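You operate a simulated robot arm through the tools that you are given. There is no shell and no other tool. Be economical: measure what you need, move in short steps, check, and stop when the job is done.

Carry out the task below with a simulated robot arm. There is one attempt and no reset: what you move stays moved.

Task
Put the dish from the top of the tray bench in the bottom of the sink. Close the right drawer. Put the white wax block from the top of the small bench on the middle shelf of the shelving and the yellow wax block on the pane there. Put one of the mullers from the top of the left bench on the middle shelf of the shelving. Put the small block from the shelf of the left bench on the tile there. Open the upper drawer. The order is free. Set down upright: wax block, muller.

Only the result counts: the job must be done as asked and must still hold three seconds after the hand-in. Knocking over, shifting, dropping, spilling or breaking anything else fails it.

Robot
A 6-joint arm with a two-finger gripper on a trunk, on a base that drives. Base frame: it is fixed to the floor where the robot stands at the start and does not move with it; the origin is under the middle of the robot, x ahead of it, y to its left, z up; the surface under the hand at the start is at about z = 900. Readings come in mm, degrees, newtons and seconds.
With the tool pointing down near the work surface it reaches from about 220 to 460 mm from the robot's upright axis, wherever it stands. Its first joint turns from -115.0 to 115.0 degrees. Places, roughly: bottom of the sink [600, 3200, 700]; dish (8x8x4 cm) [500, 0, 900]; middle shelf of the shelving [-4100, -1000, 900]; muller (6x6x8 cm) [-5900, 900, 900]; pane (16x15x2 cm) [-3000, -600, 800]; right drawer [-1600, -700, 800]; small block (9x3x3 cm) [-6000, 1200, 500]; tile (9x12x2 cm) [-6000, 1000, 500]; upper drawer [-1900, 3500, 800]; wax block [-3000, -500, 750]. Payload 2.1 kg.
The TCP is the grasp point between the finger pads, 20 mm short of the fingertips. In the tool frame z runs along the fingers and y along their closing line. The gripper opens to 100 mm. The gripper's body begins 63 mm behind the TCP.
Orientation is that of the tool frame in the base frame, as [roll, pitch, yaw] about the fixed x, y, z axes, in that order (R = Rz(yaw) Ry(pitch) Rx(roll)). With the fingers straight down and closing along the base's y, the tool's x points along the base's -x, its y along +y and its z along -z.

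Tools
- The arm moves only by the tool send_rows. Its argument "commands" is one flat list of numbers, 6 for each row, row after row: the shift along the base's x, y, z in cm, then the turn, a rotation vector about the base's x, y, z in degrees. In form: [dx, dy, dz, rx, ry, rz, dx, dy, dz, rx, ry, rz, ...]. A call has 1 to 8 rows; each row shifts and turns the commanded pose from where the row before left it. "fingers" is the opening, from 0 (shut) to 1 (fully open), set as the call begins (left out, the last holds). Rows are played at 5 a second. More than 50 mm and 8.6 degrees between two rows, or a gripper value outside its range, and nothing of the call is played. Where a pose cannot be reached the arm comes as near as it can. A force on the tool above 40 N (or 10 N above the force at the start of the call, whichever is more), or a blocked arm, ends the call early, and 0.2 s more pass. Each finger travels about 153 mm/s and halts on what it meets, pressing with about 34 N; the grip force reading is that of the motor and also rises with nothing between the fingers. The clock runs only during rows and for 0.2 s after the last one: add rows that do not move to give the fingers time. It gives the time, the measured TCP pose, the force on the tool (base axes), the opening and the grip force at its end, in the units of the frame above (readings bear some noise), with the torque about the TCP (base axes, N m) and any sound that the robot's microphone picked up.
- Cameras (640 x 400 px; columns grow to the right, rows downward): "scene" is now at [17.6, 128.8, 1520.5]; the picture's right is [-0.13, -0.99, 0.00], its down [-0.73, 0.10, -0.68] and it looks along [0.68, -0.09, -0.73] (base axes); focal length 277 px, centre (320, 200). "wrist" rides on the gripper at [70, -18, -99] in the tool frame; the picture's right is [0.26, 0.97, 0.00], its down [-0.75, 0.20, -0.63] and it looks along [-0.61, 0.16, 0.78] (tool axes); focal length 230 px, centre (320, 200). There is no depth. A picture from a camera that has moved, and an enlarged one, comes with that camera's place and axes in the base frame and with its lens.
- snapshot(camera): a new picture of that camera. It takes no simulated time.
- move_column(by): slides the trunk up (or, below 0, down) by that many mm; the arm and the scene camera ride with it, the base frame stays. It gives what a move gives, with no picture.
- drive_base(legs): drives the robot by 1 to 6 legs, each [ahead, turn to the left] in mm and degrees, along the robot's own axes; the way and the turn of a leg run together, so that a leg with both is an arc; at most 1500 mm and 180 degrees a leg. The arm and the cameras ride along, it lands a little off, and it stops where it bumps. It gives what a move gives.
- head_to(pan, tilt): turns the head with the scene camera to pan (to the left, within 155 degrees either way) and tilt (down, from -29 to 69), counted from straight ahead of the robot. It gives what a move gives.
- enlarge(camera, box): a new picture of the part [left, top, right, bottom] of that camera's present view, enlarged. It takes no simulated time.
- job_done(): hands the job in; it is judged then, once.

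Go step by step. Nothing tells you exact positions but the pictures and the camera data: compare them with the known pose of the tool, close in by small moves and look again before you grip or let go. The budget is 186 turns and 164 pictures, counting those below and the enlarged ones. Unless the task says otherwise, let go and move clear before handing in.

The tools are called after "Emit:" as a command line: name --argument value ..., lists and objects as JSON in quotes. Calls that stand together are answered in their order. send_rows: Moves the arm, as the interface text tells. Its arguments: {"type":"object","properties":{"commands":{"type":"array","items":{"type":"number"}},"fingers":{"type":"number"}},"required":["commands"]} The other tools are called the same way: move_column (by) slides the trunk up or down; drive_base (legs) drives the base; head_to (pan, tilt) turns the head that bears the scene camera; snapshot (camera) takes a picture; enlarge (camera, box) takes an enlarged picture of a part of a camera's view; job_done () hands the job in.

At the start:

```text
t: 0.0
tool_pos: [371.9, 79.1, 1138.4]
ee_rot: [-180.0, 0.0, 180.0]
contact_force: [0.5, 0.4, 0.2]
moment: [0.0, 0.0, 0.02]
opening: 99.9
finger_force: 0.0
trunk travel left (down, up): [-728.0, 262.0]
robot x, y, heading: [-2.9, -0.4, 0.2]
head pan, tilt: [-7.6, 47.1]
```

scene: 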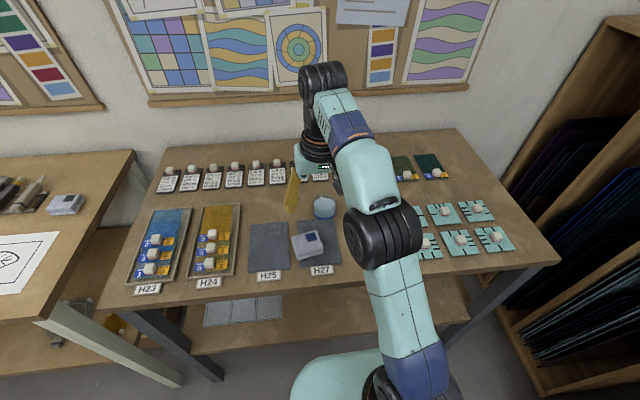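
wrist: 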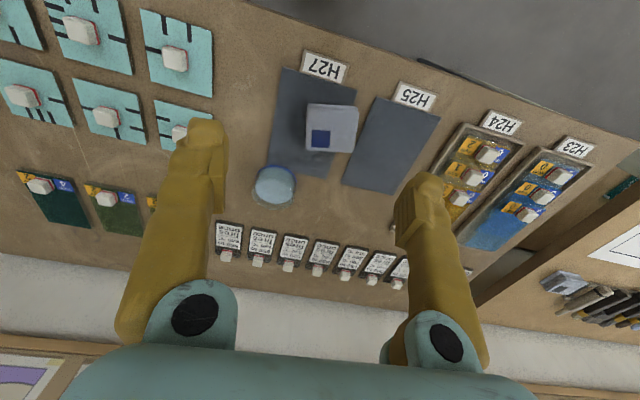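

I see the tray bench ahead with a round light-blue item that may be the dish, near (565, 45). I'll look closer at it first.

Emit:
enlarge --camera "scene" --box '[240, 150, 400, 250]'

Emit:
enlarge --camera "wrist" --box '[200, 80, 440, 230]'

```text
4.00 times, centred on (320, 200) of scene
camera zoom: at [17.6, 128.8, 1520.5], right [-0.13, -0.99, 0.0], down [-0.73, 0.1, -0.68], along [0.68, -0.09, -0.73], focal length 1106 px, centre (320, 200)
```

zoom: 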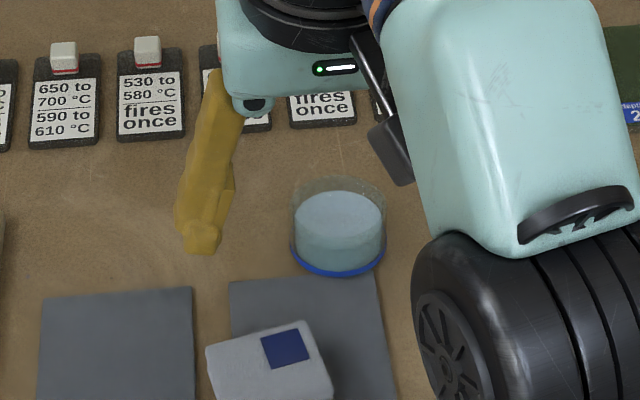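

```text
2.67 times, centred on (320, 155) of wrist
camera zoom: at [301.9, 61.1, 1238.6], right [-0.26, 0.97, 0.0], down [0.75, 0.2, 0.63], along [0.61, 0.16, -0.78], focal length 614 px, centre (320, 320)
```

zoom: 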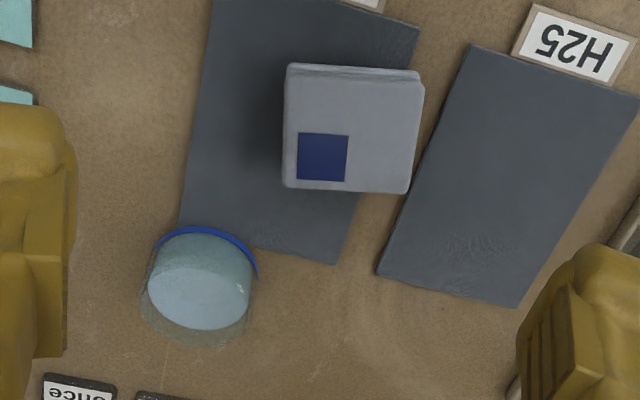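

The round glass dish (with something inside, so I'll keep it level) stands near (550, 47), slightly beyond reach. I'll look down at the bench's edge and the robot's own foot to see how far I can drive.

Emit:
head_to --pan 0 --tilt 69

Emit:
snapshot --camera "scene"

```text
t: 0.8
tool_pos: [371.0, 79.5, 1139.1]
ee_rot: [-179.9, 0.0, -179.9]
contact_force: [-0.2, -0.3, -0.2]
moment: [-0.04, 0.0, 0.02]
opening: 100.2
finger_force: 0.1
trunk travel left (down, up): [-728.0, 262.0]
robot x, y, heading: [-1.6, 2.6, -0.0]
head pan, tilt: [0.0, 68.8]
```

```text
159 pictures are left
camera scene: at [-5.4, 139.3, 1494.6], right [0.0, -1.0, 0.0], down [-0.93, 0.0, -0.36], along [0.36, 0.0, -0.93], focal length 277 px, centre (320, 200)
```

scene: 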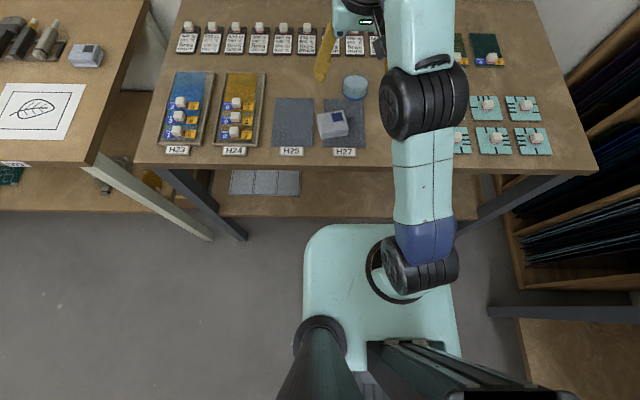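

The foot's front edge seems close to the bench's lower shelf line. I'll drive ahead a small step and look again.

Emit:
drive_base --legs '[[60, 0]]'

Emit:
snapshot --camera "scene"

```text
t: 1.8
tool_pos: [423.8, 79.5, 1143.5]
ee_rot: [-179.9, 0.4, -179.9]
contact_force: [-1.2, 0.2, -0.7]
moment: [0.01, -0.09, -0.03]
opening: 100.1
finger_force: 0.1
trunk travel left (down, up): [-728.0, 262.0]
robot x, y, heading: [61.4, 1.8, 0.1]
head pan, tilt: [0.0, 68.8]
```

```text
158 pictures are left
camera scene: at [44.5, 139.4, 1494.5], right [0.0, -1.0, 0.0], down [-0.93, 0.0, -0.37], along [0.37, 0.0, -0.93], focal length 277 px, centre (320, 200)
```

scene: 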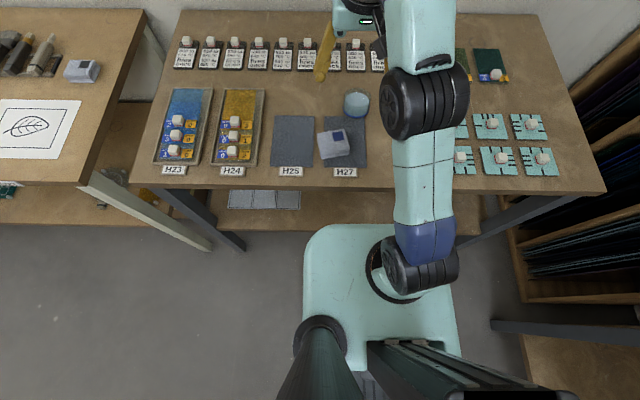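

The dish centre triangulates to about (537, 47). I'll nudge the column up to learn whether the plate rides on the trunk or belongs to the base.

Emit:
move_column --by 60

Emit:
snapshot --camera "scene"

```text
t: 2.8
tool_pos: [430.7, 80.6, 1199.8]
ee_rot: [180.0, 0.1, -179.8]
contact_force: [0.0, -0.4, -0.2]
moment: [0.0, -0.01, -0.01]
opening: 100.3
finger_force: 0.1
trunk travel left (down, up): [-788.0, 202.0]
robot x, y, heading: [62.2, 1.9, 0.2]
head pan, tilt: [0.0, 68.8]
```

```text
157 pictures are left
camera scene: at [54.6, 139.5, 1554.6], right [0.0, -1.0, 0.0], down [-0.93, 0.0, -0.36], along [0.36, 0.0, -0.93], focal length 277 px, centre (320, 200)
```

scene: 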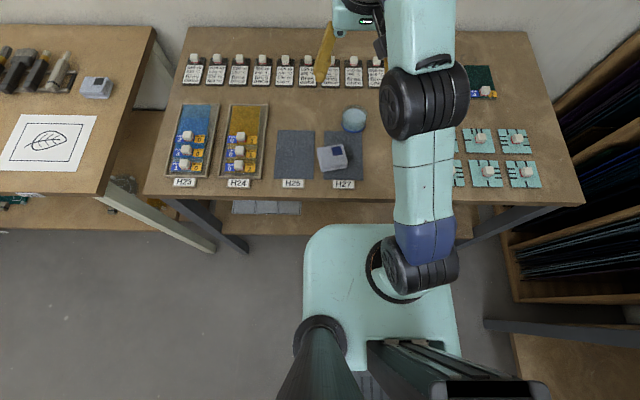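

The plate rides with the trunk and reaches roughly 170 mm ahead of centre, so there is still a gap of about 70 mm. I'll drive 35 mm more, bring the column back and move the hand toward the dish.

Emit:
drive_base --legs '[[35, 0]]'

Emit:
move_column --by -60

Emit:
send_rows --commands '[3, -1.5, -4, 0, 0, 0, 3, -1.5, -4, 0, 0, 0, 0, 0, 0, 0, 0, 0]'

Emit:
snapshot --camera "wrist"

Emit:
snapshot --camera "scene"

```text
t: 3.7
tool_pos: [457.6, 80.4, 1203.3]
ee_rot: [180.0, 0.5, -179.8]
contact_force: [-0.9, -0.6, -0.1]
moment: [0.02, -0.05, -0.06]
opening: 100.3
finger_force: 0.0
trunk travel left (down, up): [-788.0, 202.0]
robot x, y, heading: [97.5, -0.9, 0.1]
head pan, tilt: [0.0, 68.8]
```

```text
t: 4.7
tool_pos: [464.3, 81.5, 1140.3]
ee_rot: [-180.0, 0.2, -179.9]
contact_force: [0.2, 1.0, 0.8]
moment: [-0.01, -0.01, 0.01]
opening: 99.8
finger_force: 0.1
trunk travel left (down, up): [-728.0, 262.0]
robot x, y, heading: [92.0, 2.4, 0.2]
head pan, tilt: [0.0, 68.8]
```

```text
refused: row 1 steps farther than a row can; nothing moved
```

```text
156 pictures are left
camera wrist: at [395.2, 61.9, 1240.1], right [-0.26, 0.97, 0.0], down [0.75, 0.2, 0.63], along [0.61, 0.16, -0.77], focal length 230 px, centre (320, 200)
```

wrist: 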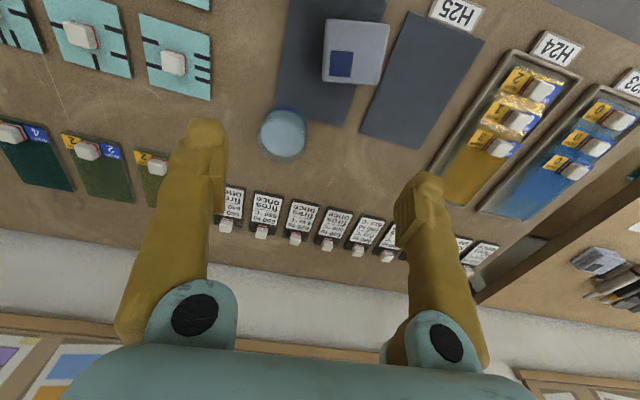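

```text
155 pictures are left
camera scene: at [88.9, 139.4, 1494.5], right [0.0, -1.0, 0.0], down [-0.93, 0.0, -0.36], along [0.36, 0.0, -0.93], focal length 277 px, centre (320, 200)
```

scene: 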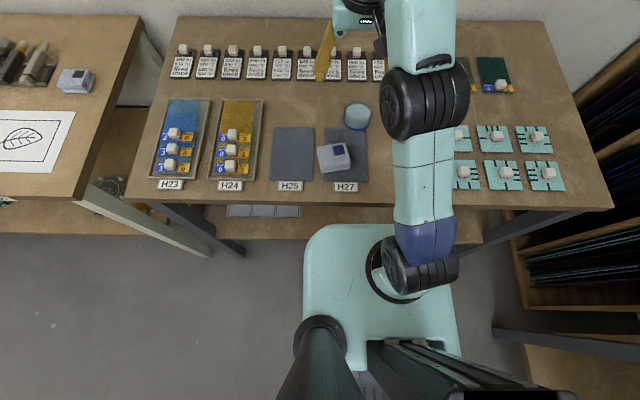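

The wrist view agrees: dish at about (540, 46). I'll move above it.

Emit:
send_rows --commands '[1.9, -0.9, -3.5, 0, 0, 0, 1.9, -0.9, -3.5, 0, 0, 0, 1.9, -0.9, -3.5, 0, 0, 0, 1.9, -0.9, -3.5, 0, 0, 0, 0, 0, 0, 0, 0, 0]'

Emit:
snapshot --camera "wrist"

Emit:
snapshot --camera "scene"

```text
t: 5.9
tool_pos: [540.9, 44.7, 1000.6]
ee_rot: [180.0, 0.2, -179.8]
contact_force: [-0.2, -0.4, 0.9]
moment: [-0.01, -0.03, 0.01]
opening: 100.0
finger_force: 0.1
trunk travel left (down, up): [-728.0, 262.0]
robot x, y, heading: [93.7, -1.2, 0.2]
head pan, tilt: [0.0, 68.8]
```

```text
154 pictures are left
camera wrist: at [470.8, 27.5, 1099.8], right [-0.26, 0.97, 0.0], down [0.75, 0.2, 0.63], along [0.61, 0.16, -0.77], focal length 230 px, centre (320, 200)
```

wrist: 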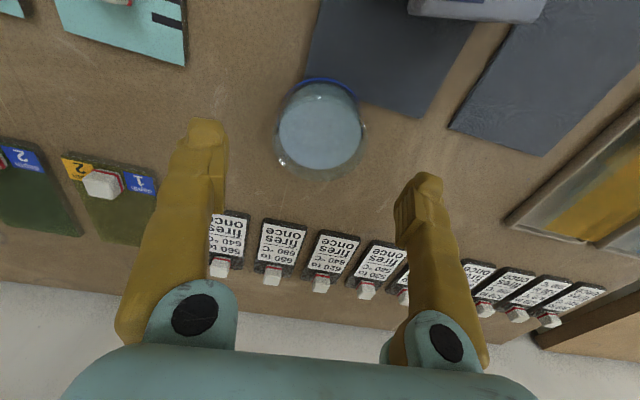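

```text
153 pictures are left
camera scene: at [88.6, 139.6, 1494.5], right [0.0, -1.0, 0.0], down [-0.93, 0.0, -0.36], along [0.36, 0.0, -0.93], focal length 277 px, centre (320, 200)
```

scene: 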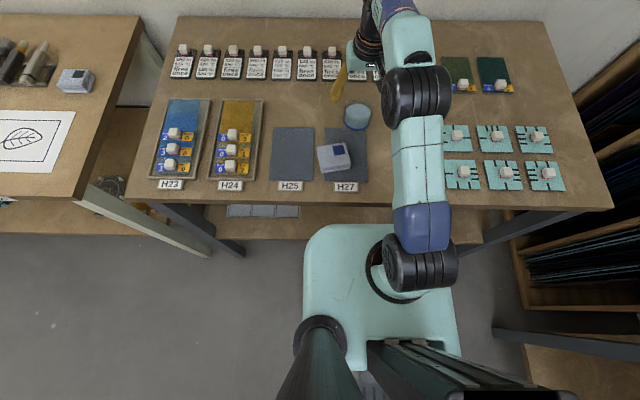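

The dish is centred under the tool at (540, 46). I'll descend to z≈927 with the fingers straddling it.

Emit:
send_rows --commands '[0, 0.1, -2.5, 0, 0, 0, 0, 0, -2.5, 0, 0, 0, 0, 0, -2.3, 0, 0, 0, 0, 0, 0, 0, 0, 0]'

Emit:
snapshot --camera "wrist"

```text
t: 6.9
tool_pos: [540.3, 46.7, 927.1]
ee_rot: [-180.0, 0.2, -179.8]
contact_force: [0.0, -0.3, -0.9]
moment: [0.0, 0.0, 0.03]
opening: 100.3
finger_force: 0.1
trunk travel left (down, up): [-728.0, 262.0]
robot x, y, heading: [98.3, 1.4, 0.5]
head pan, tilt: [0.0, 68.8]
```

```text
152 pictures are left
camera wrist: at [471.1, 28.0, 1026.4], right [-0.26, 0.97, 0.0], down [0.75, 0.2, 0.63], along [0.61, 0.16, -0.78], focal length 230 px, centre (320, 200)
```

wrist: 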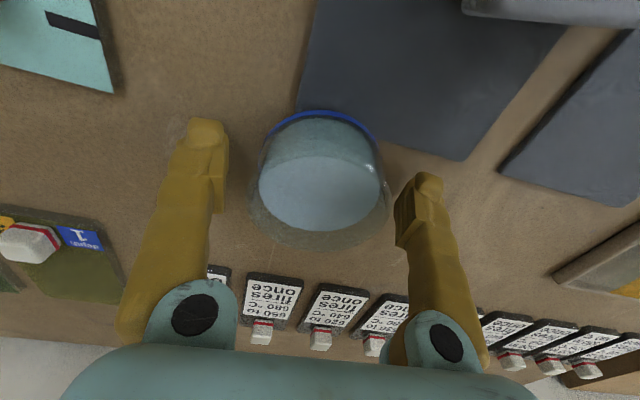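

The dish is centred between the fingers. I'll close gently.

Emit:
send_rows --commands '[0, 0, 0, 0, 0, 0, 0, 0, 0, 0, 0, 0, 0, 0, 0, 0, 0, 0]' --fingers 0.6

Emit:
snapshot --camera "wrist"

```text
t: 7.7
tool_pos: [540.9, 46.3, 927.1]
ee_rot: [-180.0, 0.1, -179.9]
contact_force: [0.4, 0.1, -0.2]
moment: [0.0, 0.0, 0.0]
opening: 73.3
finger_force: 33.8
trunk travel left (down, up): [-728.0, 262.0]
robot x, y, heading: [97.4, -2.9, -0.1]
head pan, tilt: [0.0, 68.8]
```

```text
151 pictures are left
camera wrist: at [471.5, 28.0, 1026.5], right [-0.26, 0.97, 0.0], down [0.75, 0.2, 0.63], along [0.61, 0.16, -0.78], focal length 230 px, centre (320, 200)
```

wrist: 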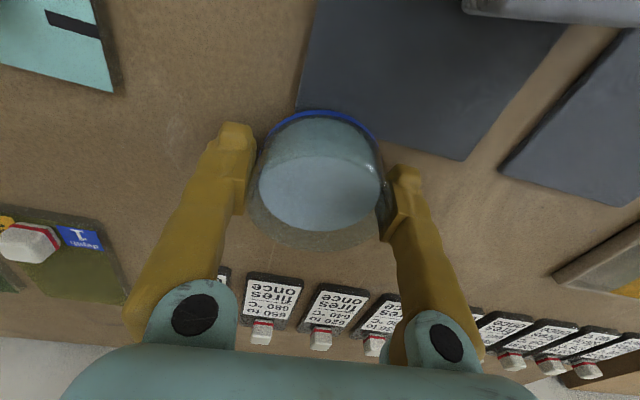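

Gripped at 73 mm. I'll lift slowly and draw it in a little.

Emit:
send_rows --commands '[0, 0, 0.5, 0, 0, 0, 0, 0, 1, 0, 0, 0, 0, 0, 1.5, 0, 0, 0, 0, 0, 2, 0, 0, 0, 0, 0, 2, 0, 0, 0, 0, 0, 2, 0, 0, 0, 0, 0, 1, 0, 0, 0, 0, 0, 0.5, 0, 0, 0]'

Emit:
send_rows --commands '[-0.5, 0, 0.5, 0, 0, 0, -1, 0, 0.5, 0, 0, 0, -2, 0, 0.5, 0, 0, 0, -2, 0, 0.5, 0, 0, 0, -2, 0, 0.5, 0, 0, 0, -2, 0, 0.5, 0, 0, 0, -1, 0, 0, 0, 0, 0, -0.5, 0, 0, 0, 0, 0]'

Emit:
snapshot --camera "wrist"

Emit:
head_to --pan 75 --tilt 25

Emit:
snapshot --camera "scene"

```text
t: 9.5
tool_pos: [540.4, 45.9, 1033.7]
ee_rot: [-180.0, 0.0, -179.8]
contact_force: [-0.2, 0.3, -2.6]
moment: [-0.02, -0.01, -0.02]
opening: 73.4
finger_force: 34.1
trunk travel left (down, up): [-728.0, 262.0]
robot x, y, heading: [96.3, -2.5, 0.2]
head pan, tilt: [0.0, 68.8]
```

```text
t: 11.3
tool_pos: [430.7, 45.9, 1062.6]
ee_rot: [-179.9, 0.1, -179.9]
contact_force: [0.0, 0.2, -2.7]
moment: [0.01, 0.01, 0.01]
opening: 73.1
finger_force: 33.7
trunk travel left (down, up): [-728.0, 262.0]
robot x, y, heading: [97.0, 2.5, -0.1]
head pan, tilt: [0.0, 68.8]
```

```text
150 pictures are left
camera wrist: at [361.4, 27.2, 1162.1], right [-0.26, 0.97, 0.0], down [0.75, 0.2, 0.63], along [0.61, 0.16, -0.78], focal length 230 px, centre (320, 200)
```

wrist: 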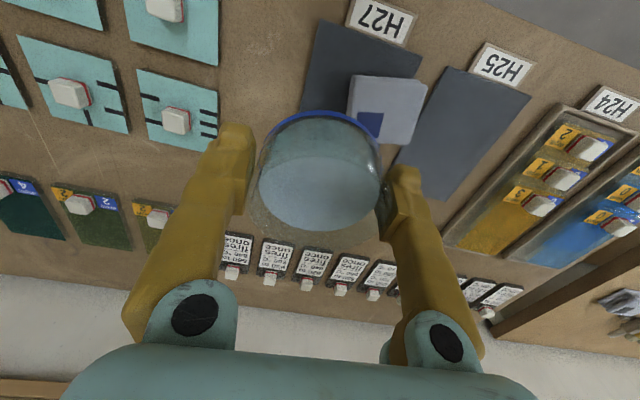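

```text
t: 12.8
tool_pos: [432.4, 45.9, 1063.2]
ee_rot: [179.9, 0.1, -179.8]
contact_force: [-0.5, -0.4, -1.8]
moment: [-0.04, 0.0, 0.01]
opening: 73.3
finger_force: 34.3
trunk travel left (down, up): [-728.0, 262.0]
robot x, y, heading: [94.6, -0.5, -0.1]
head pan, tilt: [75.0, 25.0]
```

```text
149 pictures are left
camera scene: at [57.7, 228.4, 1553.9], right [0.97, -0.26, 0.0], down [-0.11, -0.41, -0.91], along [0.23, 0.88, -0.42], focal length 277 px, centre (320, 200)
```

scene: 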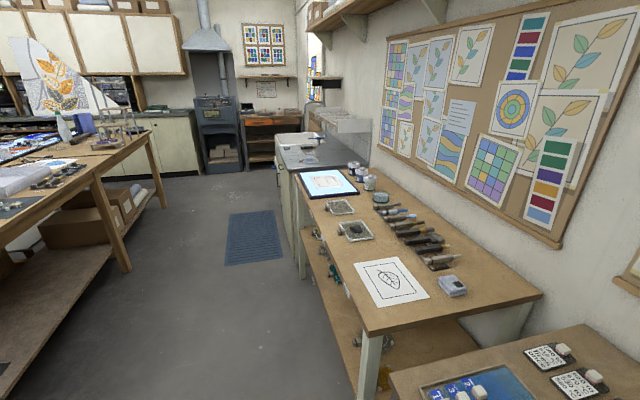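

The dish is held level. The aisle to the sink runs along +y between x≈-1050 and 310; I'll back out, turn left and drive partway.

Emit:
drive_base --legs '[[-450, 0], [0, 90], [1200, 0]]'

Emit:
head_to --pan -30 --tilt 25

Emit:
snapshot --camera "scene"

Emit:
snapshot --camera "wrist"

```text
t: 25.0
tool_pos: [-350.9, 1547.7, 1062.9]
ee_rot: [-180.0, 0.2, -92.4]
contact_force: [-0.1, 0.4, -2.4]
moment: [0.01, 0.0, -0.01]
opening: 72.9
finger_force: 34.0
trunk travel left (down, up): [-728.0, 262.0]
robot x, y, heading: [-324.0, 1208.6, 87.6]
head pan, tilt: [75.0, 25.0]
```

```text
t: 26.8
tool_pos: [-351.5, 1547.6, 1062.0]
ee_rot: [180.0, 0.1, -92.4]
contact_force: [-0.5, 0.4, -2.1]
moment: [-0.02, -0.01, 0.05]
opening: 72.9
finger_force: 33.8
trunk travel left (down, up): [-728.0, 262.0]
robot x, y, heading: [-320.0, 1207.8, 87.6]
head pan, tilt: [-30.0, 25.0]
```

```text
148 pictures are left
camera scene: at [-415.2, 1233.6, 1554.0], right [0.84, -0.54, 0.0], down [-0.23, -0.36, -0.91], along [0.49, 0.77, -0.42], focal length 277 px, centre (320, 200)
```

scene: 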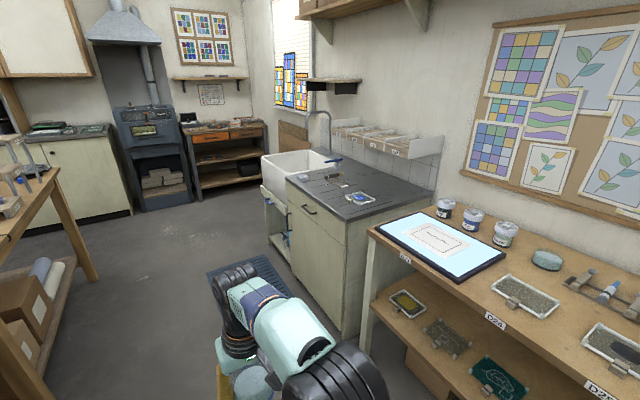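

```text
147 pictures are left
camera wrist: at [-335.5, 1477.8, 1162.1], right [-0.98, -0.22, 0.0], down [-0.17, 0.76, 0.63], along [-0.14, 0.62, -0.78], focal length 230 px, centre (320, 200)
```

wrist: 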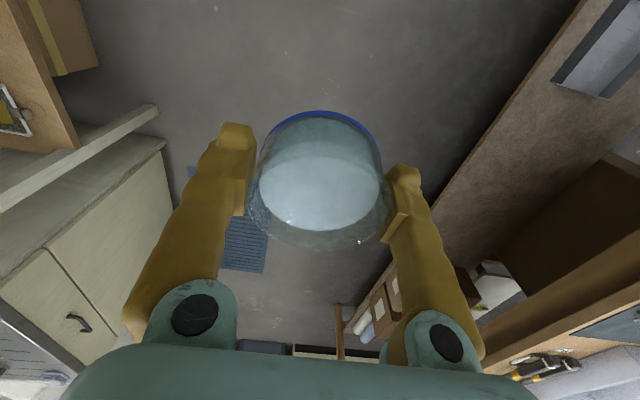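

The white sink basin is at roughly y 2850–3560, front at x≈370. I'll drive on to y≈3200 and turn to face it.

Emit:
drive_base --legs '[[1000, 0], [985, 0], [0, -87.6]]'

Emit:
head_to --pan 0 --tilt 50

Emit:
snapshot --camera "scene"

```text
t: 40.5
tool_pos: [80.8, 3263.7, 1062.6]
ee_rot: [-180.0, 0.1, -178.6]
contact_force: [0.5, -0.1, -1.2]
moment: [0.0, -0.01, 0.02]
opening: 72.5
finger_force: 33.8
trunk travel left (down, up): [-728.0, 262.0]
robot x, y, heading: [-255.0, 3212.0, 1.5]
head pan, tilt: [-30.0, 25.0]
```

```text
t: 41.5
tool_pos: [81.6, 3263.0, 1061.3]
ee_rot: [-179.9, 0.1, -178.7]
contact_force: [-0.1, 0.2, -1.7]
moment: [0.0, 0.04, 0.0]
opening: 72.7
finger_force: 33.7
trunk travel left (down, up): [-728.0, 262.0]
robot x, y, heading: [-253.9, 3210.8, 1.5]
head pan, tilt: [0.0, 50.0]
```

```text
146 pictures are left
camera scene: at [-241.5, 3349.8, 1516.6], right [0.02, -1.0, 0.0], down [-0.77, -0.02, -0.64], along [0.64, 0.02, -0.77], focal length 277 px, centre (320, 200)
```

scene: 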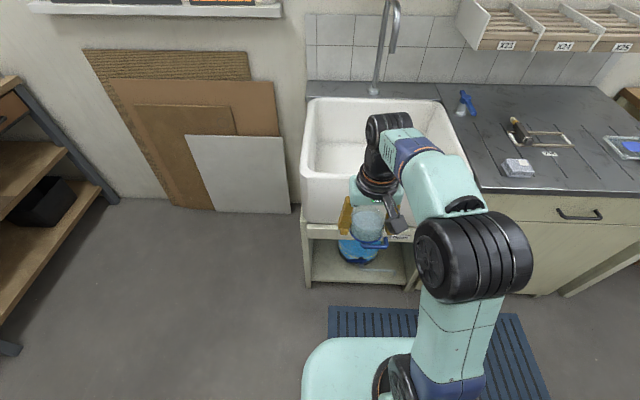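

The sink's inside spans roughly x 395–800, y 2900–3395, with the tap at the back. I'll drive ahead so that the hand is over it.

Emit:
drive_base --legs '[[395, 0]]'

Emit:
head_to --pan 0 --tilt 60

Emit:
snapshot --camera "scene"

Emit:
snapshot --camera "wrist"

```text
t: 43.9
tool_pos: [470.5, 3271.7, 1062.7]
ee_rot: [-180.0, 0.1, -178.7]
contact_force: [0.9, -0.3, -0.9]
moment: [-0.01, 0.0, -0.01]
opening: 72.6
finger_force: 33.7
trunk travel left (down, up): [-728.0, 262.0]
robot x, y, heading: [140.7, 3218.2, 1.3]
head pan, tilt: [0.0, 50.0]
```

```text
t: 44.6
tool_pos: [470.9, 3272.9, 1062.8]
ee_rot: [180.0, 0.1, -178.6]
contact_force: [-0.4, 0.7, -2.4]
moment: [0.0, -0.03, -0.01]
opening: 72.9
finger_force: 34.3
trunk travel left (down, up): [-728.0, 262.0]
robot x, y, heading: [137.7, 3217.8, 1.3]
head pan, tilt: [0.0, 60.0]
```

```text
145 pictures are left
camera scene: at [138.7, 3359.4, 1504.0], right [0.02, -1.0, 0.0], down [-0.87, -0.02, -0.5], along [0.5, 0.01, -0.87], focal length 277 px, centre (320, 200)
```

scene: 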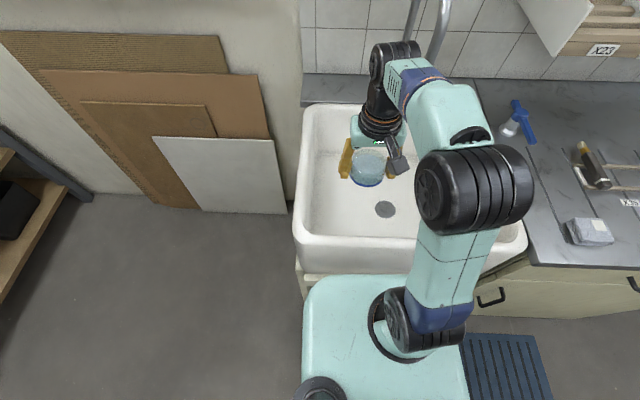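

```text
144 pictures are left
camera wrist: at [402.3, 3252.8, 1162.1], right [-0.28, 0.96, 0.0], down [0.74, 0.22, 0.63], along [0.61, 0.18, -0.78], focal length 230 px, centre (320, 200)
```

wrist: 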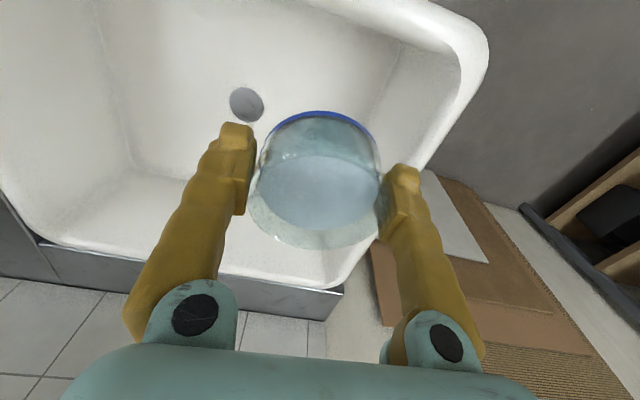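

The drain is near (571, 3158); I'll set the dish to its left at about (550, 3255). First move the hand over that spot and part of the way down with the arm.

Emit:
send_rows --commands '[1, -0.2, 0, 0, 0, 0, 2, -0.4, 0, 0, 0, 0, 2.5, -0.5, 0, 0, 0, 0, 2, -0.4, 0, 0, 0, 0, 0.5, 0, -1, 0, 0, 0, 0, 0, -2, 0, 0, 0, 0, 0, -2, 0, 0, 0, 0, 0, -1, 0, 0, 0]'

Emit:
send_rows --commands '[0, 0, -1, 0, 0, 0, 0, 0, -2, 0, 0, 0, 0, 0, -2.5, 0, 0, 0, 0, 0, -2.5, 0, 0, 0, 0, 0, -2.5, 0, 0, 0, 0, 0, -2.5, 0, 0, 0, 0, 0, -2, 0, 0, 0, 0, 0, -1, 0, 0, 0]'

Emit:
snapshot --camera "scene"

Emit:
snapshot --camera "wrist"

```text
t: 46.4
tool_pos: [552.9, 3258.4, 1002.7]
ee_rot: [180.0, 0.1, -178.7]
contact_force: [-0.1, -0.5, -2.7]
moment: [0.01, 0.0, 0.0]
opening: 72.9
finger_force: 33.6
trunk travel left (down, up): [-728.0, 262.0]
robot x, y, heading: [134.0, 3216.3, 1.4]
head pan, tilt: [0.0, 60.0]
```

```text
t: 48.2
tool_pos: [550.9, 3257.3, 842.7]
ee_rot: [-180.0, 0.1, -178.6]
contact_force: [0.0, 0.0, -2.2]
moment: [0.01, -0.04, -0.05]
opening: 72.4
finger_force: 34.0
trunk travel left (down, up): [-728.0, 262.0]
robot x, y, heading: [135.0, 3217.4, 1.4]
head pan, tilt: [0.0, 60.0]
```

```text
143 pictures are left
camera scene: at [138.7, 3359.4, 1503.9], right [0.02, -1.0, 0.0], down [-0.87, -0.02, -0.5], along [0.5, 0.01, -0.87], focal length 277 px, centre (320, 200)
```

scene: 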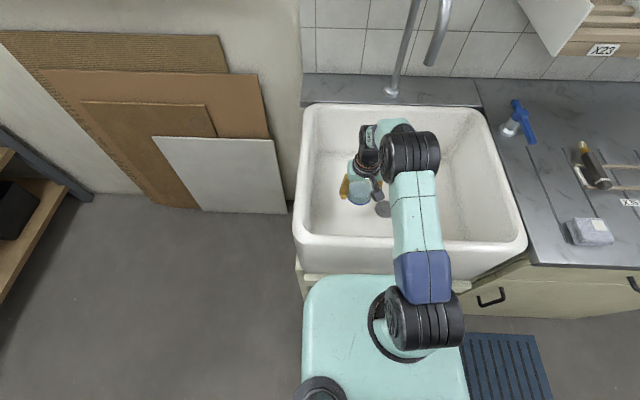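

```text
142 pictures are left
camera wrist: at [482.4, 3236.8, 941.9], right [-0.28, 0.96, 0.0], down [0.74, 0.22, 0.63], along [0.61, 0.18, -0.78], focal length 230 px, centre (320, 200)
```

wrist: 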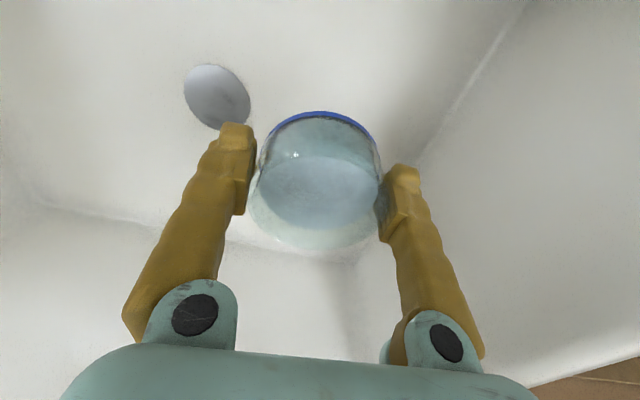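

The upper arm still clears the front rim well. I'll keep lowering in stages with the arm.

Emit:
send_rows --commands '[0, 0, -1, 0, 0, 0, 0, 0, -2, 0, 0, 0, 0, 0, -2, 0, 0, 0, 0, 0, -1.5, 0, 0, 0, 0, 0, -0.8, 0, 0, 0, 0, 0, 0, 0, 0, 0]'

Emit:
snapshot --camera "wrist"

Emit:
snapshot --camera "scene"

```text
t: 49.6
tool_pos: [551.1, 3258.7, 768.3]
ee_rot: [-179.9, 0.0, -178.6]
contact_force: [-0.4, 1.0, -2.3]
moment: [0.03, 0.0, -0.01]
opening: 72.5
finger_force: 33.9
trunk travel left (down, up): [-728.0, 262.0]
robot x, y, heading: [136.3, 3222.2, 1.4]
head pan, tilt: [0.0, 60.0]
```

```text
141 pictures are left
camera wrist: at [482.0, 3237.9, 868.9], right [-0.28, 0.96, 0.0], down [0.74, 0.22, 0.63], along [0.61, 0.18, -0.78], focal length 230 px, centre (320, 200)
```

wrist: 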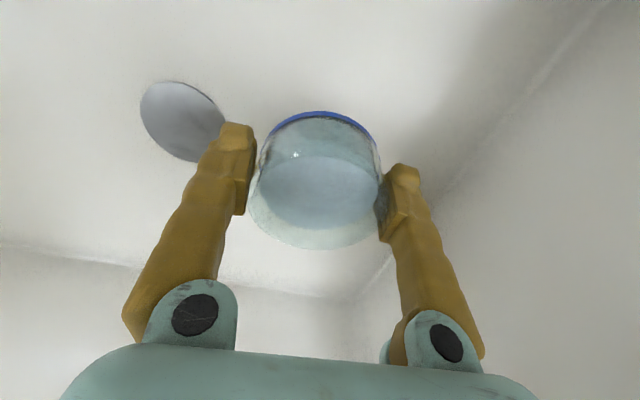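

```text
140 pictures are left
camera scene: at [138.5, 3359.4, 1503.9], right [0.02, -1.0, 0.0], down [-0.87, -0.02, -0.5], along [0.5, 0.01, -0.87], focal length 277 px, centre (320, 200)
```

scene: 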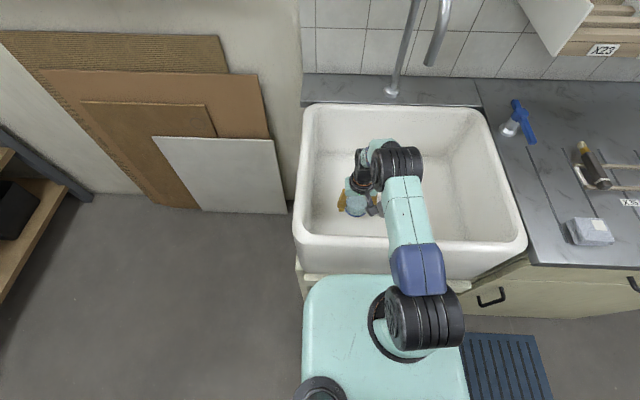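

About 40–70 mm remain to the basin floor. I'll lower in small steps until contact shows.

Emit:
send_rows --commands '[0, 0, -1, 0, 0, 0, 0, 0, -1, 0, 0, 0, 0, 0, -0.5, 0, 0, 0, 0, 0, -0.5, 0, 0, 0, 0, 0, -0.5, 0, 0, 0, 0, 0, -0.5, 0, 0, 0]'

Emit:
snapshot --camera "wrist"

```text
t: 51.0
tool_pos: [551.2, 3257.4, 730.0]
ee_rot: [-180.0, 0.1, -178.6]
contact_force: [0.3, -0.6, -1.6]
moment: [0.03, 0.03, 0.05]
opening: 72.7
finger_force: 34.1
trunk travel left (down, up): [-728.0, 262.0]
robot x, y, heading: [132.4, 3218.1, 1.4]
head pan, tilt: [0.0, 60.0]
```

```text
139 pictures are left
camera wrist: at [482.4, 3238.0, 828.8], right [-0.28, 0.96, 0.0], down [0.74, 0.22, 0.63], along [0.61, 0.18, -0.78], focal length 230 px, centre (320, 200)
```

wrist: 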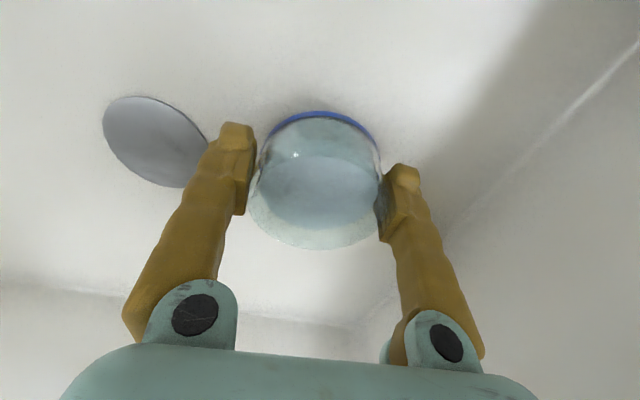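

Emit:
send_rows --commands '[0, 0, -0.3, 0, 0, 0, 0, 0, -0.3, 0, 0, 0, 0, 0, -0.3, 0, 0, 0, 0, 0, -0.3, 0, 0, 0, 0, 0, 0, 0, 0, 0]'

```text
t: 52.2
tool_pos: [552.7, 3258.4, 716.0]
ee_rot: [-179.9, 0.1, -178.7]
contact_force: [-0.5, -0.2, -2.6]
moment: [0.0, 0.0, 0.01]
opening: 72.4
finger_force: 33.5
trunk travel left (down, up): [-728.0, 262.0]
robot x, y, heading: [138.3, 3221.6, 1.5]
head pan, tilt: [0.0, 60.0]
```

No contact yet at z≈716; I'll keep lowering in small steps.

Emit:
send_rows --commands '[0, 0, -0.3, 0, 0, 0, 0, 0, -0.3, 0, 0, 0, 0, 0, -0.3, 0, 0, 0, 0, 0, -0.3, 0, 0, 0, 0, 0, 0, 0, 0, 0]'

Emit:
snapshot --camera "wrist"

```text
t: 53.4
tool_pos: [551.6, 3257.6, 708.6]
ee_rot: [179.9, 0.8, -178.6]
contact_force: [6.0, -0.9, 32.2]
moment: [-0.07, -1.24, -0.05]
opening: 72.5
finger_force: 33.5
trunk travel left (down, up): [-728.0, 262.0]
robot x, y, heading: [137.1, 3223.2, 1.3]
head pan, tilt: [0.0, 60.0]
```

```text
138 pictures are left
camera wrist: at [480.7, 3237.4, 807.7], right [-0.28, 0.96, 0.0], down [0.74, 0.22, 0.64], along [0.61, 0.18, -0.77], focal length 230 px, centre (320, 200)
```

wrist: 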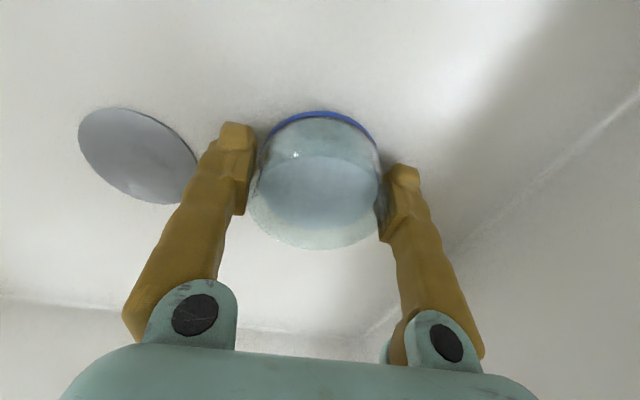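

Contact with the bottom. I'll relieve the pressure by 3 mm and open the fingers.

Emit:
send_rows --commands '[0, 0, 0.35, 0, 0, 0, 0, 0, 0, 0, 0, 0]'

Emit:
send_rows --commands '[0, 0, 0, 0, 0, 0, 0, 0, 0, 0, 0, 0, 0, 0, 0, 0, 0, 0]' --fingers 1.0

Emit:
snapshot --camera "wrist"

```text
t: 54.0
tool_pos: [551.0, 3256.3, 708.8]
ee_rot: [-179.9, 0.3, -178.6]
contact_force: [8.9, 0.8, 18.7]
moment: [0.07, -0.93, 0.01]
opening: 72.5
finger_force: 33.8
trunk travel left (down, up): [-728.0, 262.0]
robot x, y, heading: [134.0, 3218.3, 1.1]
head pan, tilt: [0.0, 60.0]
```

```text
t: 54.8
tool_pos: [550.8, 3257.4, 709.0]
ee_rot: [179.9, 0.1, -178.6]
contact_force: [0.8, -0.6, 0.1]
moment: [0.02, 0.02, 0.03]
opening: 99.8
finger_force: 0.1
trunk travel left (down, up): [-728.0, 262.0]
robot x, y, heading: [139.8, 3220.8, 1.5]
head pan, tilt: [0.0, 60.0]
```

```text
137 pictures are left
camera wrist: at [481.6, 3237.4, 808.0], right [-0.28, 0.96, 0.0], down [0.74, 0.22, 0.63], along [0.61, 0.18, -0.78], focal length 230 px, centre (320, 200)
```

wrist: 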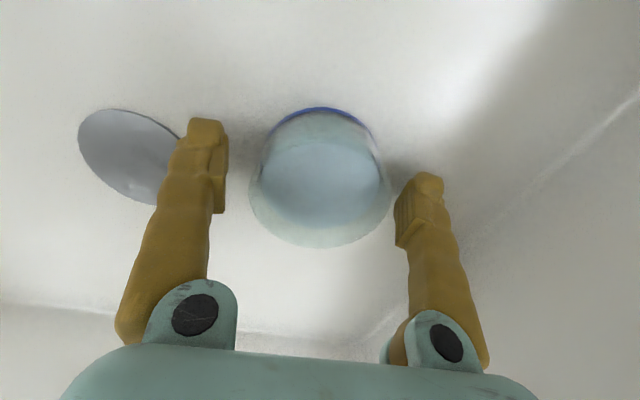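

The dish stands on the bottom, free. I'll rise straight up clear of the sink.

Emit:
send_rows --commands '[0, 0, 2, 0, 0, 0, 0, 0, 4.5, 0, 0, 0, 0, 0, 4.8, 0, 0, 0, 0, 0, 4.8, 0, 0, 0, 0, 0, 4.8, 0, 0, 0, 0, 0, 4.8, 0, 0, 0, 0, 0, 4.8, 0, 0, 0, 0, 0, 4.5, 0, 0, 0]'

Emit:
send_rows --commands '[-4, 0, 1, 0, 0, 0, -4.5, 0, 1, 0, 0, 0, -4.5, 0, 1, 0, 0, 0, -4, 0, 1, 0, 0, 0]'

Emit:
snapshot --camera "scene"

```text
t: 56.6
tool_pos: [551.6, 3257.6, 1061.2]
ee_rot: [180.0, 0.2, -178.7]
contact_force: [0.1, 0.5, 0.2]
moment: [-0.02, -0.01, -0.04]
opening: 100.0
finger_force: 0.1
trunk travel left (down, up): [-728.0, 262.0]
robot x, y, heading: [136.2, 3222.9, 1.1]
head pan, tilt: [0.0, 60.0]
```

```text
t: 57.6
tool_pos: [378.6, 3256.8, 1099.6]
ee_rot: [-179.9, 0.2, -178.6]
contact_force: [-0.4, 0.3, -0.5]
moment: [0.02, -0.04, -0.01]
opening: 100.0
finger_force: 0.1
trunk travel left (down, up): [-728.0, 262.0]
robot x, y, heading: [139.1, 3219.8, 1.4]
head pan, tilt: [0.0, 60.0]
```

```text
136 pictures are left
camera scene: at [135.8, 3359.1, 1503.9], right [0.02, -1.0, 0.0], down [-0.86, -0.02, -0.5], along [0.5, 0.01, -0.87], focal length 277 px, centre (320, 200)
```

scene: 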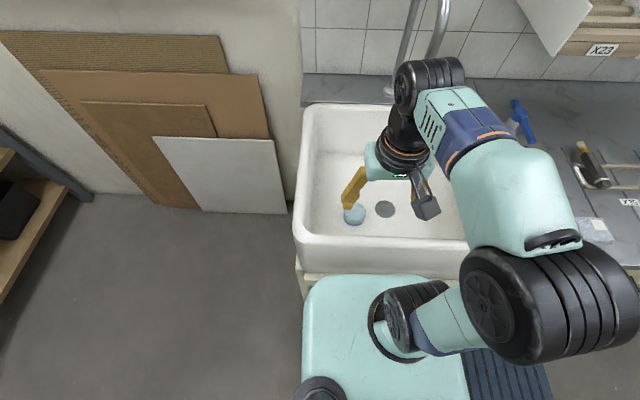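

The dish is in the sink. Next I'll back into the aisle and look toward the upper drawer near (-1900, 3500).

Emit:
drive_base --legs '[[-520, 0], [0, 90]]'

Emit:
head_to --pan 70 --tilt 25

Emit:
snapshot --camera "scene"

Emit:
head_to --pan 0 --tilt 25

Emit:
snapshot --camera "scene"

```text
t: 64.5
tool_pos: [-423.9, 3451.9, 1099.0]
ee_rot: [-180.0, 0.1, -89.0]
contact_force: [0.1, 0.3, -0.2]
moment: [0.0, 0.0, 0.02]
opening: 100.1
finger_force: 0.1
trunk travel left (down, up): [-728.0, 262.0]
robot x, y, heading: [-390.5, 3205.7, 91.2]
head pan, tilt: [0.0, 60.0]
```

```text
t: 65.9
tool_pos: [-425.1, 3452.3, 1099.8]
ee_rot: [-180.0, 0.1, -89.0]
contact_force: [0.3, -0.4, -0.1]
moment: [0.0, -0.01, -0.01]
opening: 100.0
finger_force: 0.0
trunk travel left (down, up): [-728.0, 262.0]
robot x, y, heading: [-388.8, 3205.4, 91.1]
head pan, tilt: [70.0, 25.0]
```

```text
135 pictures are left
camera scene: at [-615.2, 3174.6, 1553.9], right [0.33, 0.95, 0.0], down [0.4, -0.14, -0.91], along [-0.86, 0.3, -0.42], focal length 277 px, centre (320, 200)
```

scene: 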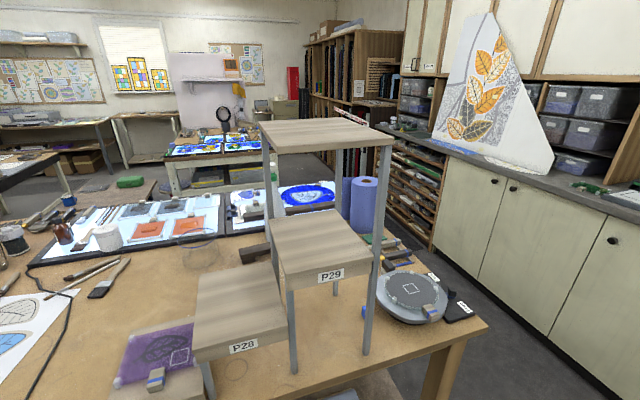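

```text
t: 67.3
tool_pos: [-425.9, 3451.8, 1099.1]
ee_rot: [179.9, 0.1, -89.0]
contact_force: [-0.5, -0.9, -0.5]
moment: [0.05, -0.01, 0.02]
opening: 99.9
finger_force: 0.0
trunk travel left (down, up): [-728.0, 262.0]
robot x, y, heading: [-389.2, 3208.7, 90.8]
head pan, tilt: [0.0, 25.0]
```

```text
134 pictures are left
camera scene: at [-529.8, 3236.5, 1554.0], right [1.0, 0.02, 0.0], down [0.01, -0.42, -0.91], along [-0.02, 0.91, -0.42], focal length 277 px, centre (320, 200)
```

scene: 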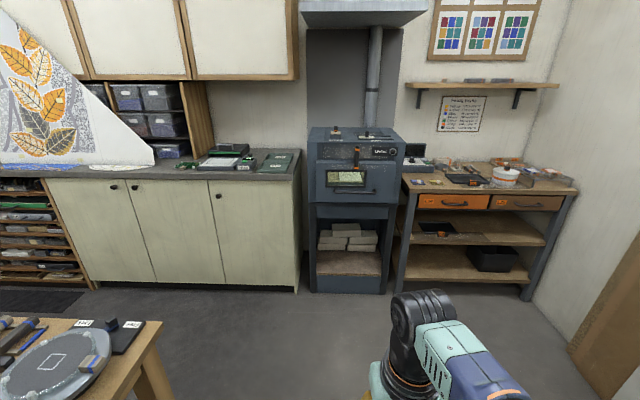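

The upper drawer is likely on the far (west) side of this large table, reached through the north aisle at y≈4350. I'll drive around there.

Emit:
drive_base --legs '[[1140, 0], [0, 89], [1500, 0]]'

Emit:
head_to --pan 45 --tilt 30

Emit:
snapshot --camera "scene"

```text
t: 84.0
tool_pos: [-2139.3, 4314.9, 1099.2]
ee_rot: [-179.9, 0.1, -0.1]
contact_force: [-1.2, 0.3, 0.8]
moment: [-0.03, 0.0, -0.01]
opening: 100.2
finger_force: 0.0
trunk travel left (down, up): [-728.0, 262.0]
robot x, y, heading: [-1895.4, 4345.8, 179.8]
head pan, tilt: [0.0, 25.0]
```

```text
t: 85.1
tool_pos: [-2141.6, 4315.5, 1100.1]
ee_rot: [-180.0, 0.1, -0.2]
contact_force: [0.4, 0.0, -0.3]
moment: [0.02, 0.02, 0.01]
opening: 99.9
finger_force: 0.0
trunk travel left (down, up): [-728.0, 262.0]
robot x, y, heading: [-1898.6, 4345.2, 179.7]
head pan, tilt: [45.0, 30.0]
```

```text
133 pictures are left
camera scene: at [-1901.6, 4141.7, 1546.0], right [-0.7, 0.71, 0.0], down [0.36, 0.35, -0.87], along [-0.62, -0.61, -0.5], focal length 277 px, centre (320, 200)
```

scene: 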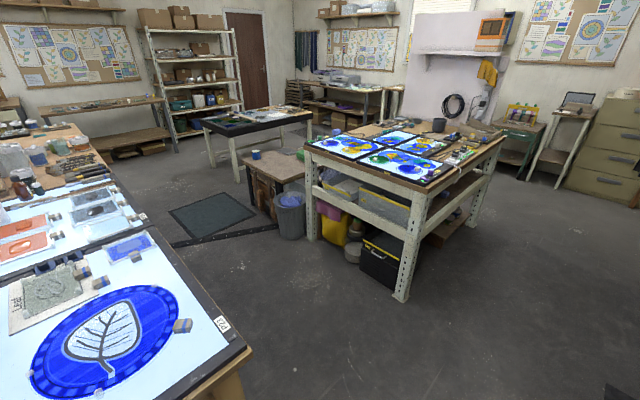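

The table's west edge is at x≈-2050. I'll drive past it and look back at its west face.

Emit:
drive_base --legs '[[850, 0], [0, 90], [700, 0]]'

Emit:
head_to --pan 80 --tilt 35

Emit:
snapshot --camera "scene"

```text
t: 96.9
tool_pos: [-2692.8, 3395.1, 1100.1]
ee_rot: [-180.0, 0.1, 91.2]
contact_force: [-0.3, 0.1, 0.8]
moment: [0.01, -0.02, 0.04]
opening: 100.1
finger_force: 0.0
trunk travel left (down, up): [-728.0, 262.0]
robot x, y, heading: [-2734.4, 3639.5, -88.7]
head pan, tilt: [45.0, 30.0]
```

```text
t: 97.9
tool_pos: [-2693.2, 3394.6, 1100.1]
ee_rot: [-180.0, 0.0, 91.2]
contact_force: [-1.0, -0.3, -0.2]
moment: [-0.04, 0.01, -0.03]
opening: 100.1
finger_force: 0.0
trunk travel left (down, up): [-728.0, 262.0]
robot x, y, heading: [-2730.4, 3642.1, -88.6]
head pan, tilt: [80.0, 35.0]
```

```text
132 pictures are left
camera scene: at [-2506.6, 3687.8, 1538.2], right [-0.15, -0.99, 0.0], down [-0.57, 0.09, -0.82], along [0.81, -0.13, -0.57], focal length 277 px, centre (320, 200)
```

scene: 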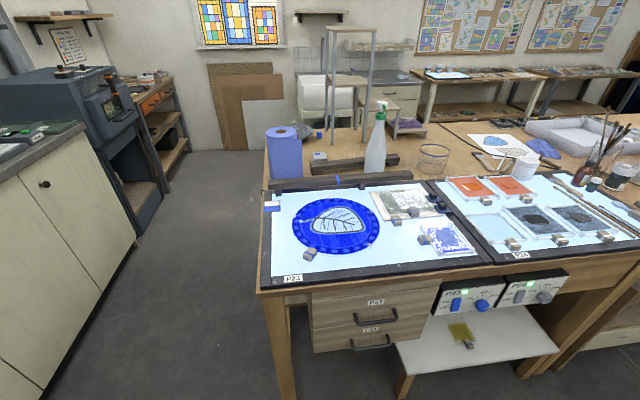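

The two-drawer unit is under the light table. I'll enlarge it.

Emit:
enlarge --camera "scene" --box '[270, 260, 470, 385]'

```text
3.20 times, centred on (370, 322) of scene
camera zoom: at [-2506.6, 3687.8, 1538.2], right [-0.15, -0.99, 0.0], down [-0.57, 0.09, -0.82], along [0.81, -0.13, -0.57], focal length 885 px, centre (160, -192)
```

zoom: 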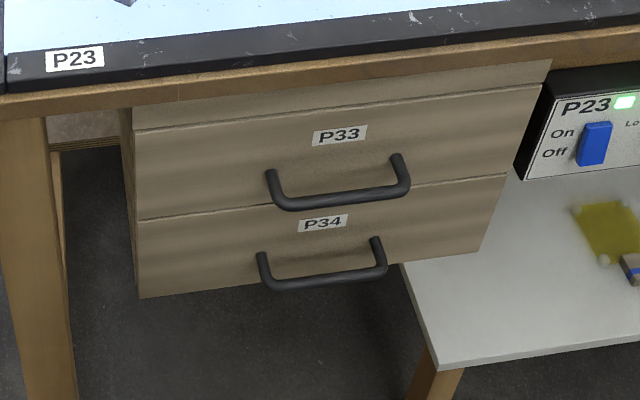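

The upper drawer (P33) has a bar handle near (-2060, 3458, ~760). I'll line up in front of it facing +x and look again.

Emit:
drive_base --legs '[[205, 0], [0, 88.6]]'

Emit:
head_to --pan 0 --tilt 45

Emit:
snapshot --camera "scene"

```text
t: 103.3
tool_pos: [-2481.6, 3467.6, 1099.4]
ee_rot: [179.9, 0.1, -179.7]
contact_force: [0.0, 0.0, 0.8]
moment: [-0.04, 0.02, 0.02]
opening: 100.0
finger_force: 0.1
trunk travel left (down, up): [-728.0, 262.0]
robot x, y, heading: [-2723.3, 3433.9, 0.4]
head pan, tilt: [80.0, 35.0]
```

```text
t: 104.9
tool_pos: [-2482.5, 3468.0, 1099.3]
ee_rot: [180.0, 0.1, -179.7]
contact_force: [0.1, 0.6, 0.7]
moment: [0.04, -0.01, -0.02]
opening: 99.7
finger_force: 0.1
trunk travel left (down, up): [-728.0, 262.0]
robot x, y, heading: [-2728.6, 3434.6, 0.2]
head pan, tilt: [0.0, 45.0]
```

```text
130 pictures are left
camera scene: at [-2707.1, 3574.0, 1523.4], right [0.01, -1.0, 0.0], down [-0.71, 0.0, -0.71], along [0.71, 0.0, -0.71], focal length 277 px, centre (320, 200)
```

scene: 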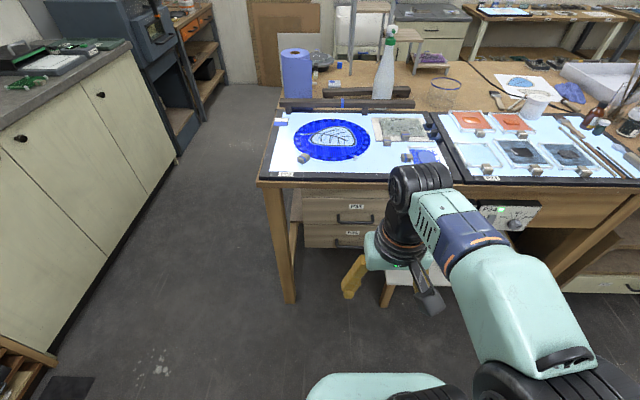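

I need a better fix on the handle's depth; I'll lower the column (needed anyway) and look at it from a lower viewpoint.

Emit:
move_column --by -300

Emit:
head_to --pan -10 --tilt 33

Emit:
snapshot --camera "scene"

Emit:
enlarge --camera "scene" --box '[240, 120, 400, 220]'

```text
t: 107.9
tool_pos: [-2481.7, 3467.6, 797.9]
ee_rot: [180.0, 0.1, -179.7]
contact_force: [0.4, 0.2, 0.2]
moment: [0.01, -0.01, -0.02]
opening: 100.0
finger_force: 0.0
trunk travel left (down, up): [-428.0, 562.0]
robot x, y, heading: [-2725.9, 3438.4, 0.2]
head pan, tilt: [0.0, 45.0]
```

```text
t: 108.6
tool_pos: [-2481.1, 3468.7, 798.7]
ee_rot: [-180.0, 0.2, -179.7]
contact_force: [0.8, -0.2, 0.0]
moment: [-0.04, -0.01, -0.03]
opening: 99.6
finger_force: 0.1
trunk travel left (down, up): [-428.0, 562.0]
robot x, y, heading: [-2727.8, 3434.1, 0.1]
head pan, tilt: [-10.0, 33.0]
```

```text
129 pictures are left
camera scene: at [-2700.5, 3558.5, 1241.3], right [-0.17, -0.99, 0.0], down [-0.54, 0.09, -0.84], along [0.83, -0.14, -0.55], focal length 277 px, centre (320, 200)
```

scene: 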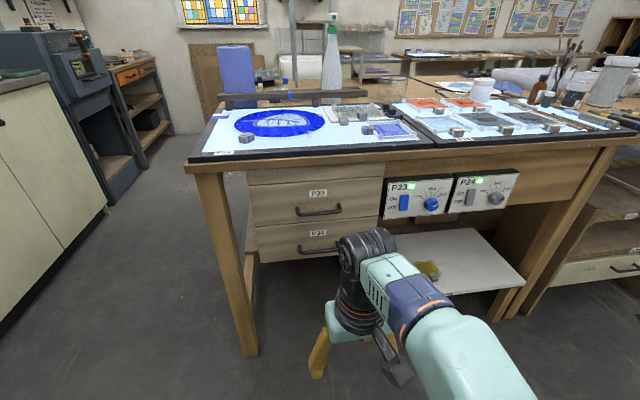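

```text
4.00 times, centred on (320, 170) of scene
camera zoom: at [-2700.5, 3558.5, 1241.3], right [-0.17, -0.99, 0.0], down [-0.54, 0.09, -0.84], along [0.83, -0.14, -0.55], focal length 1106 px, centre (320, 320)
```

zoom: 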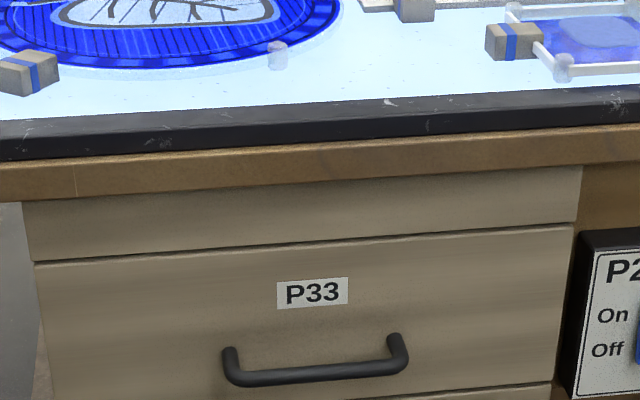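

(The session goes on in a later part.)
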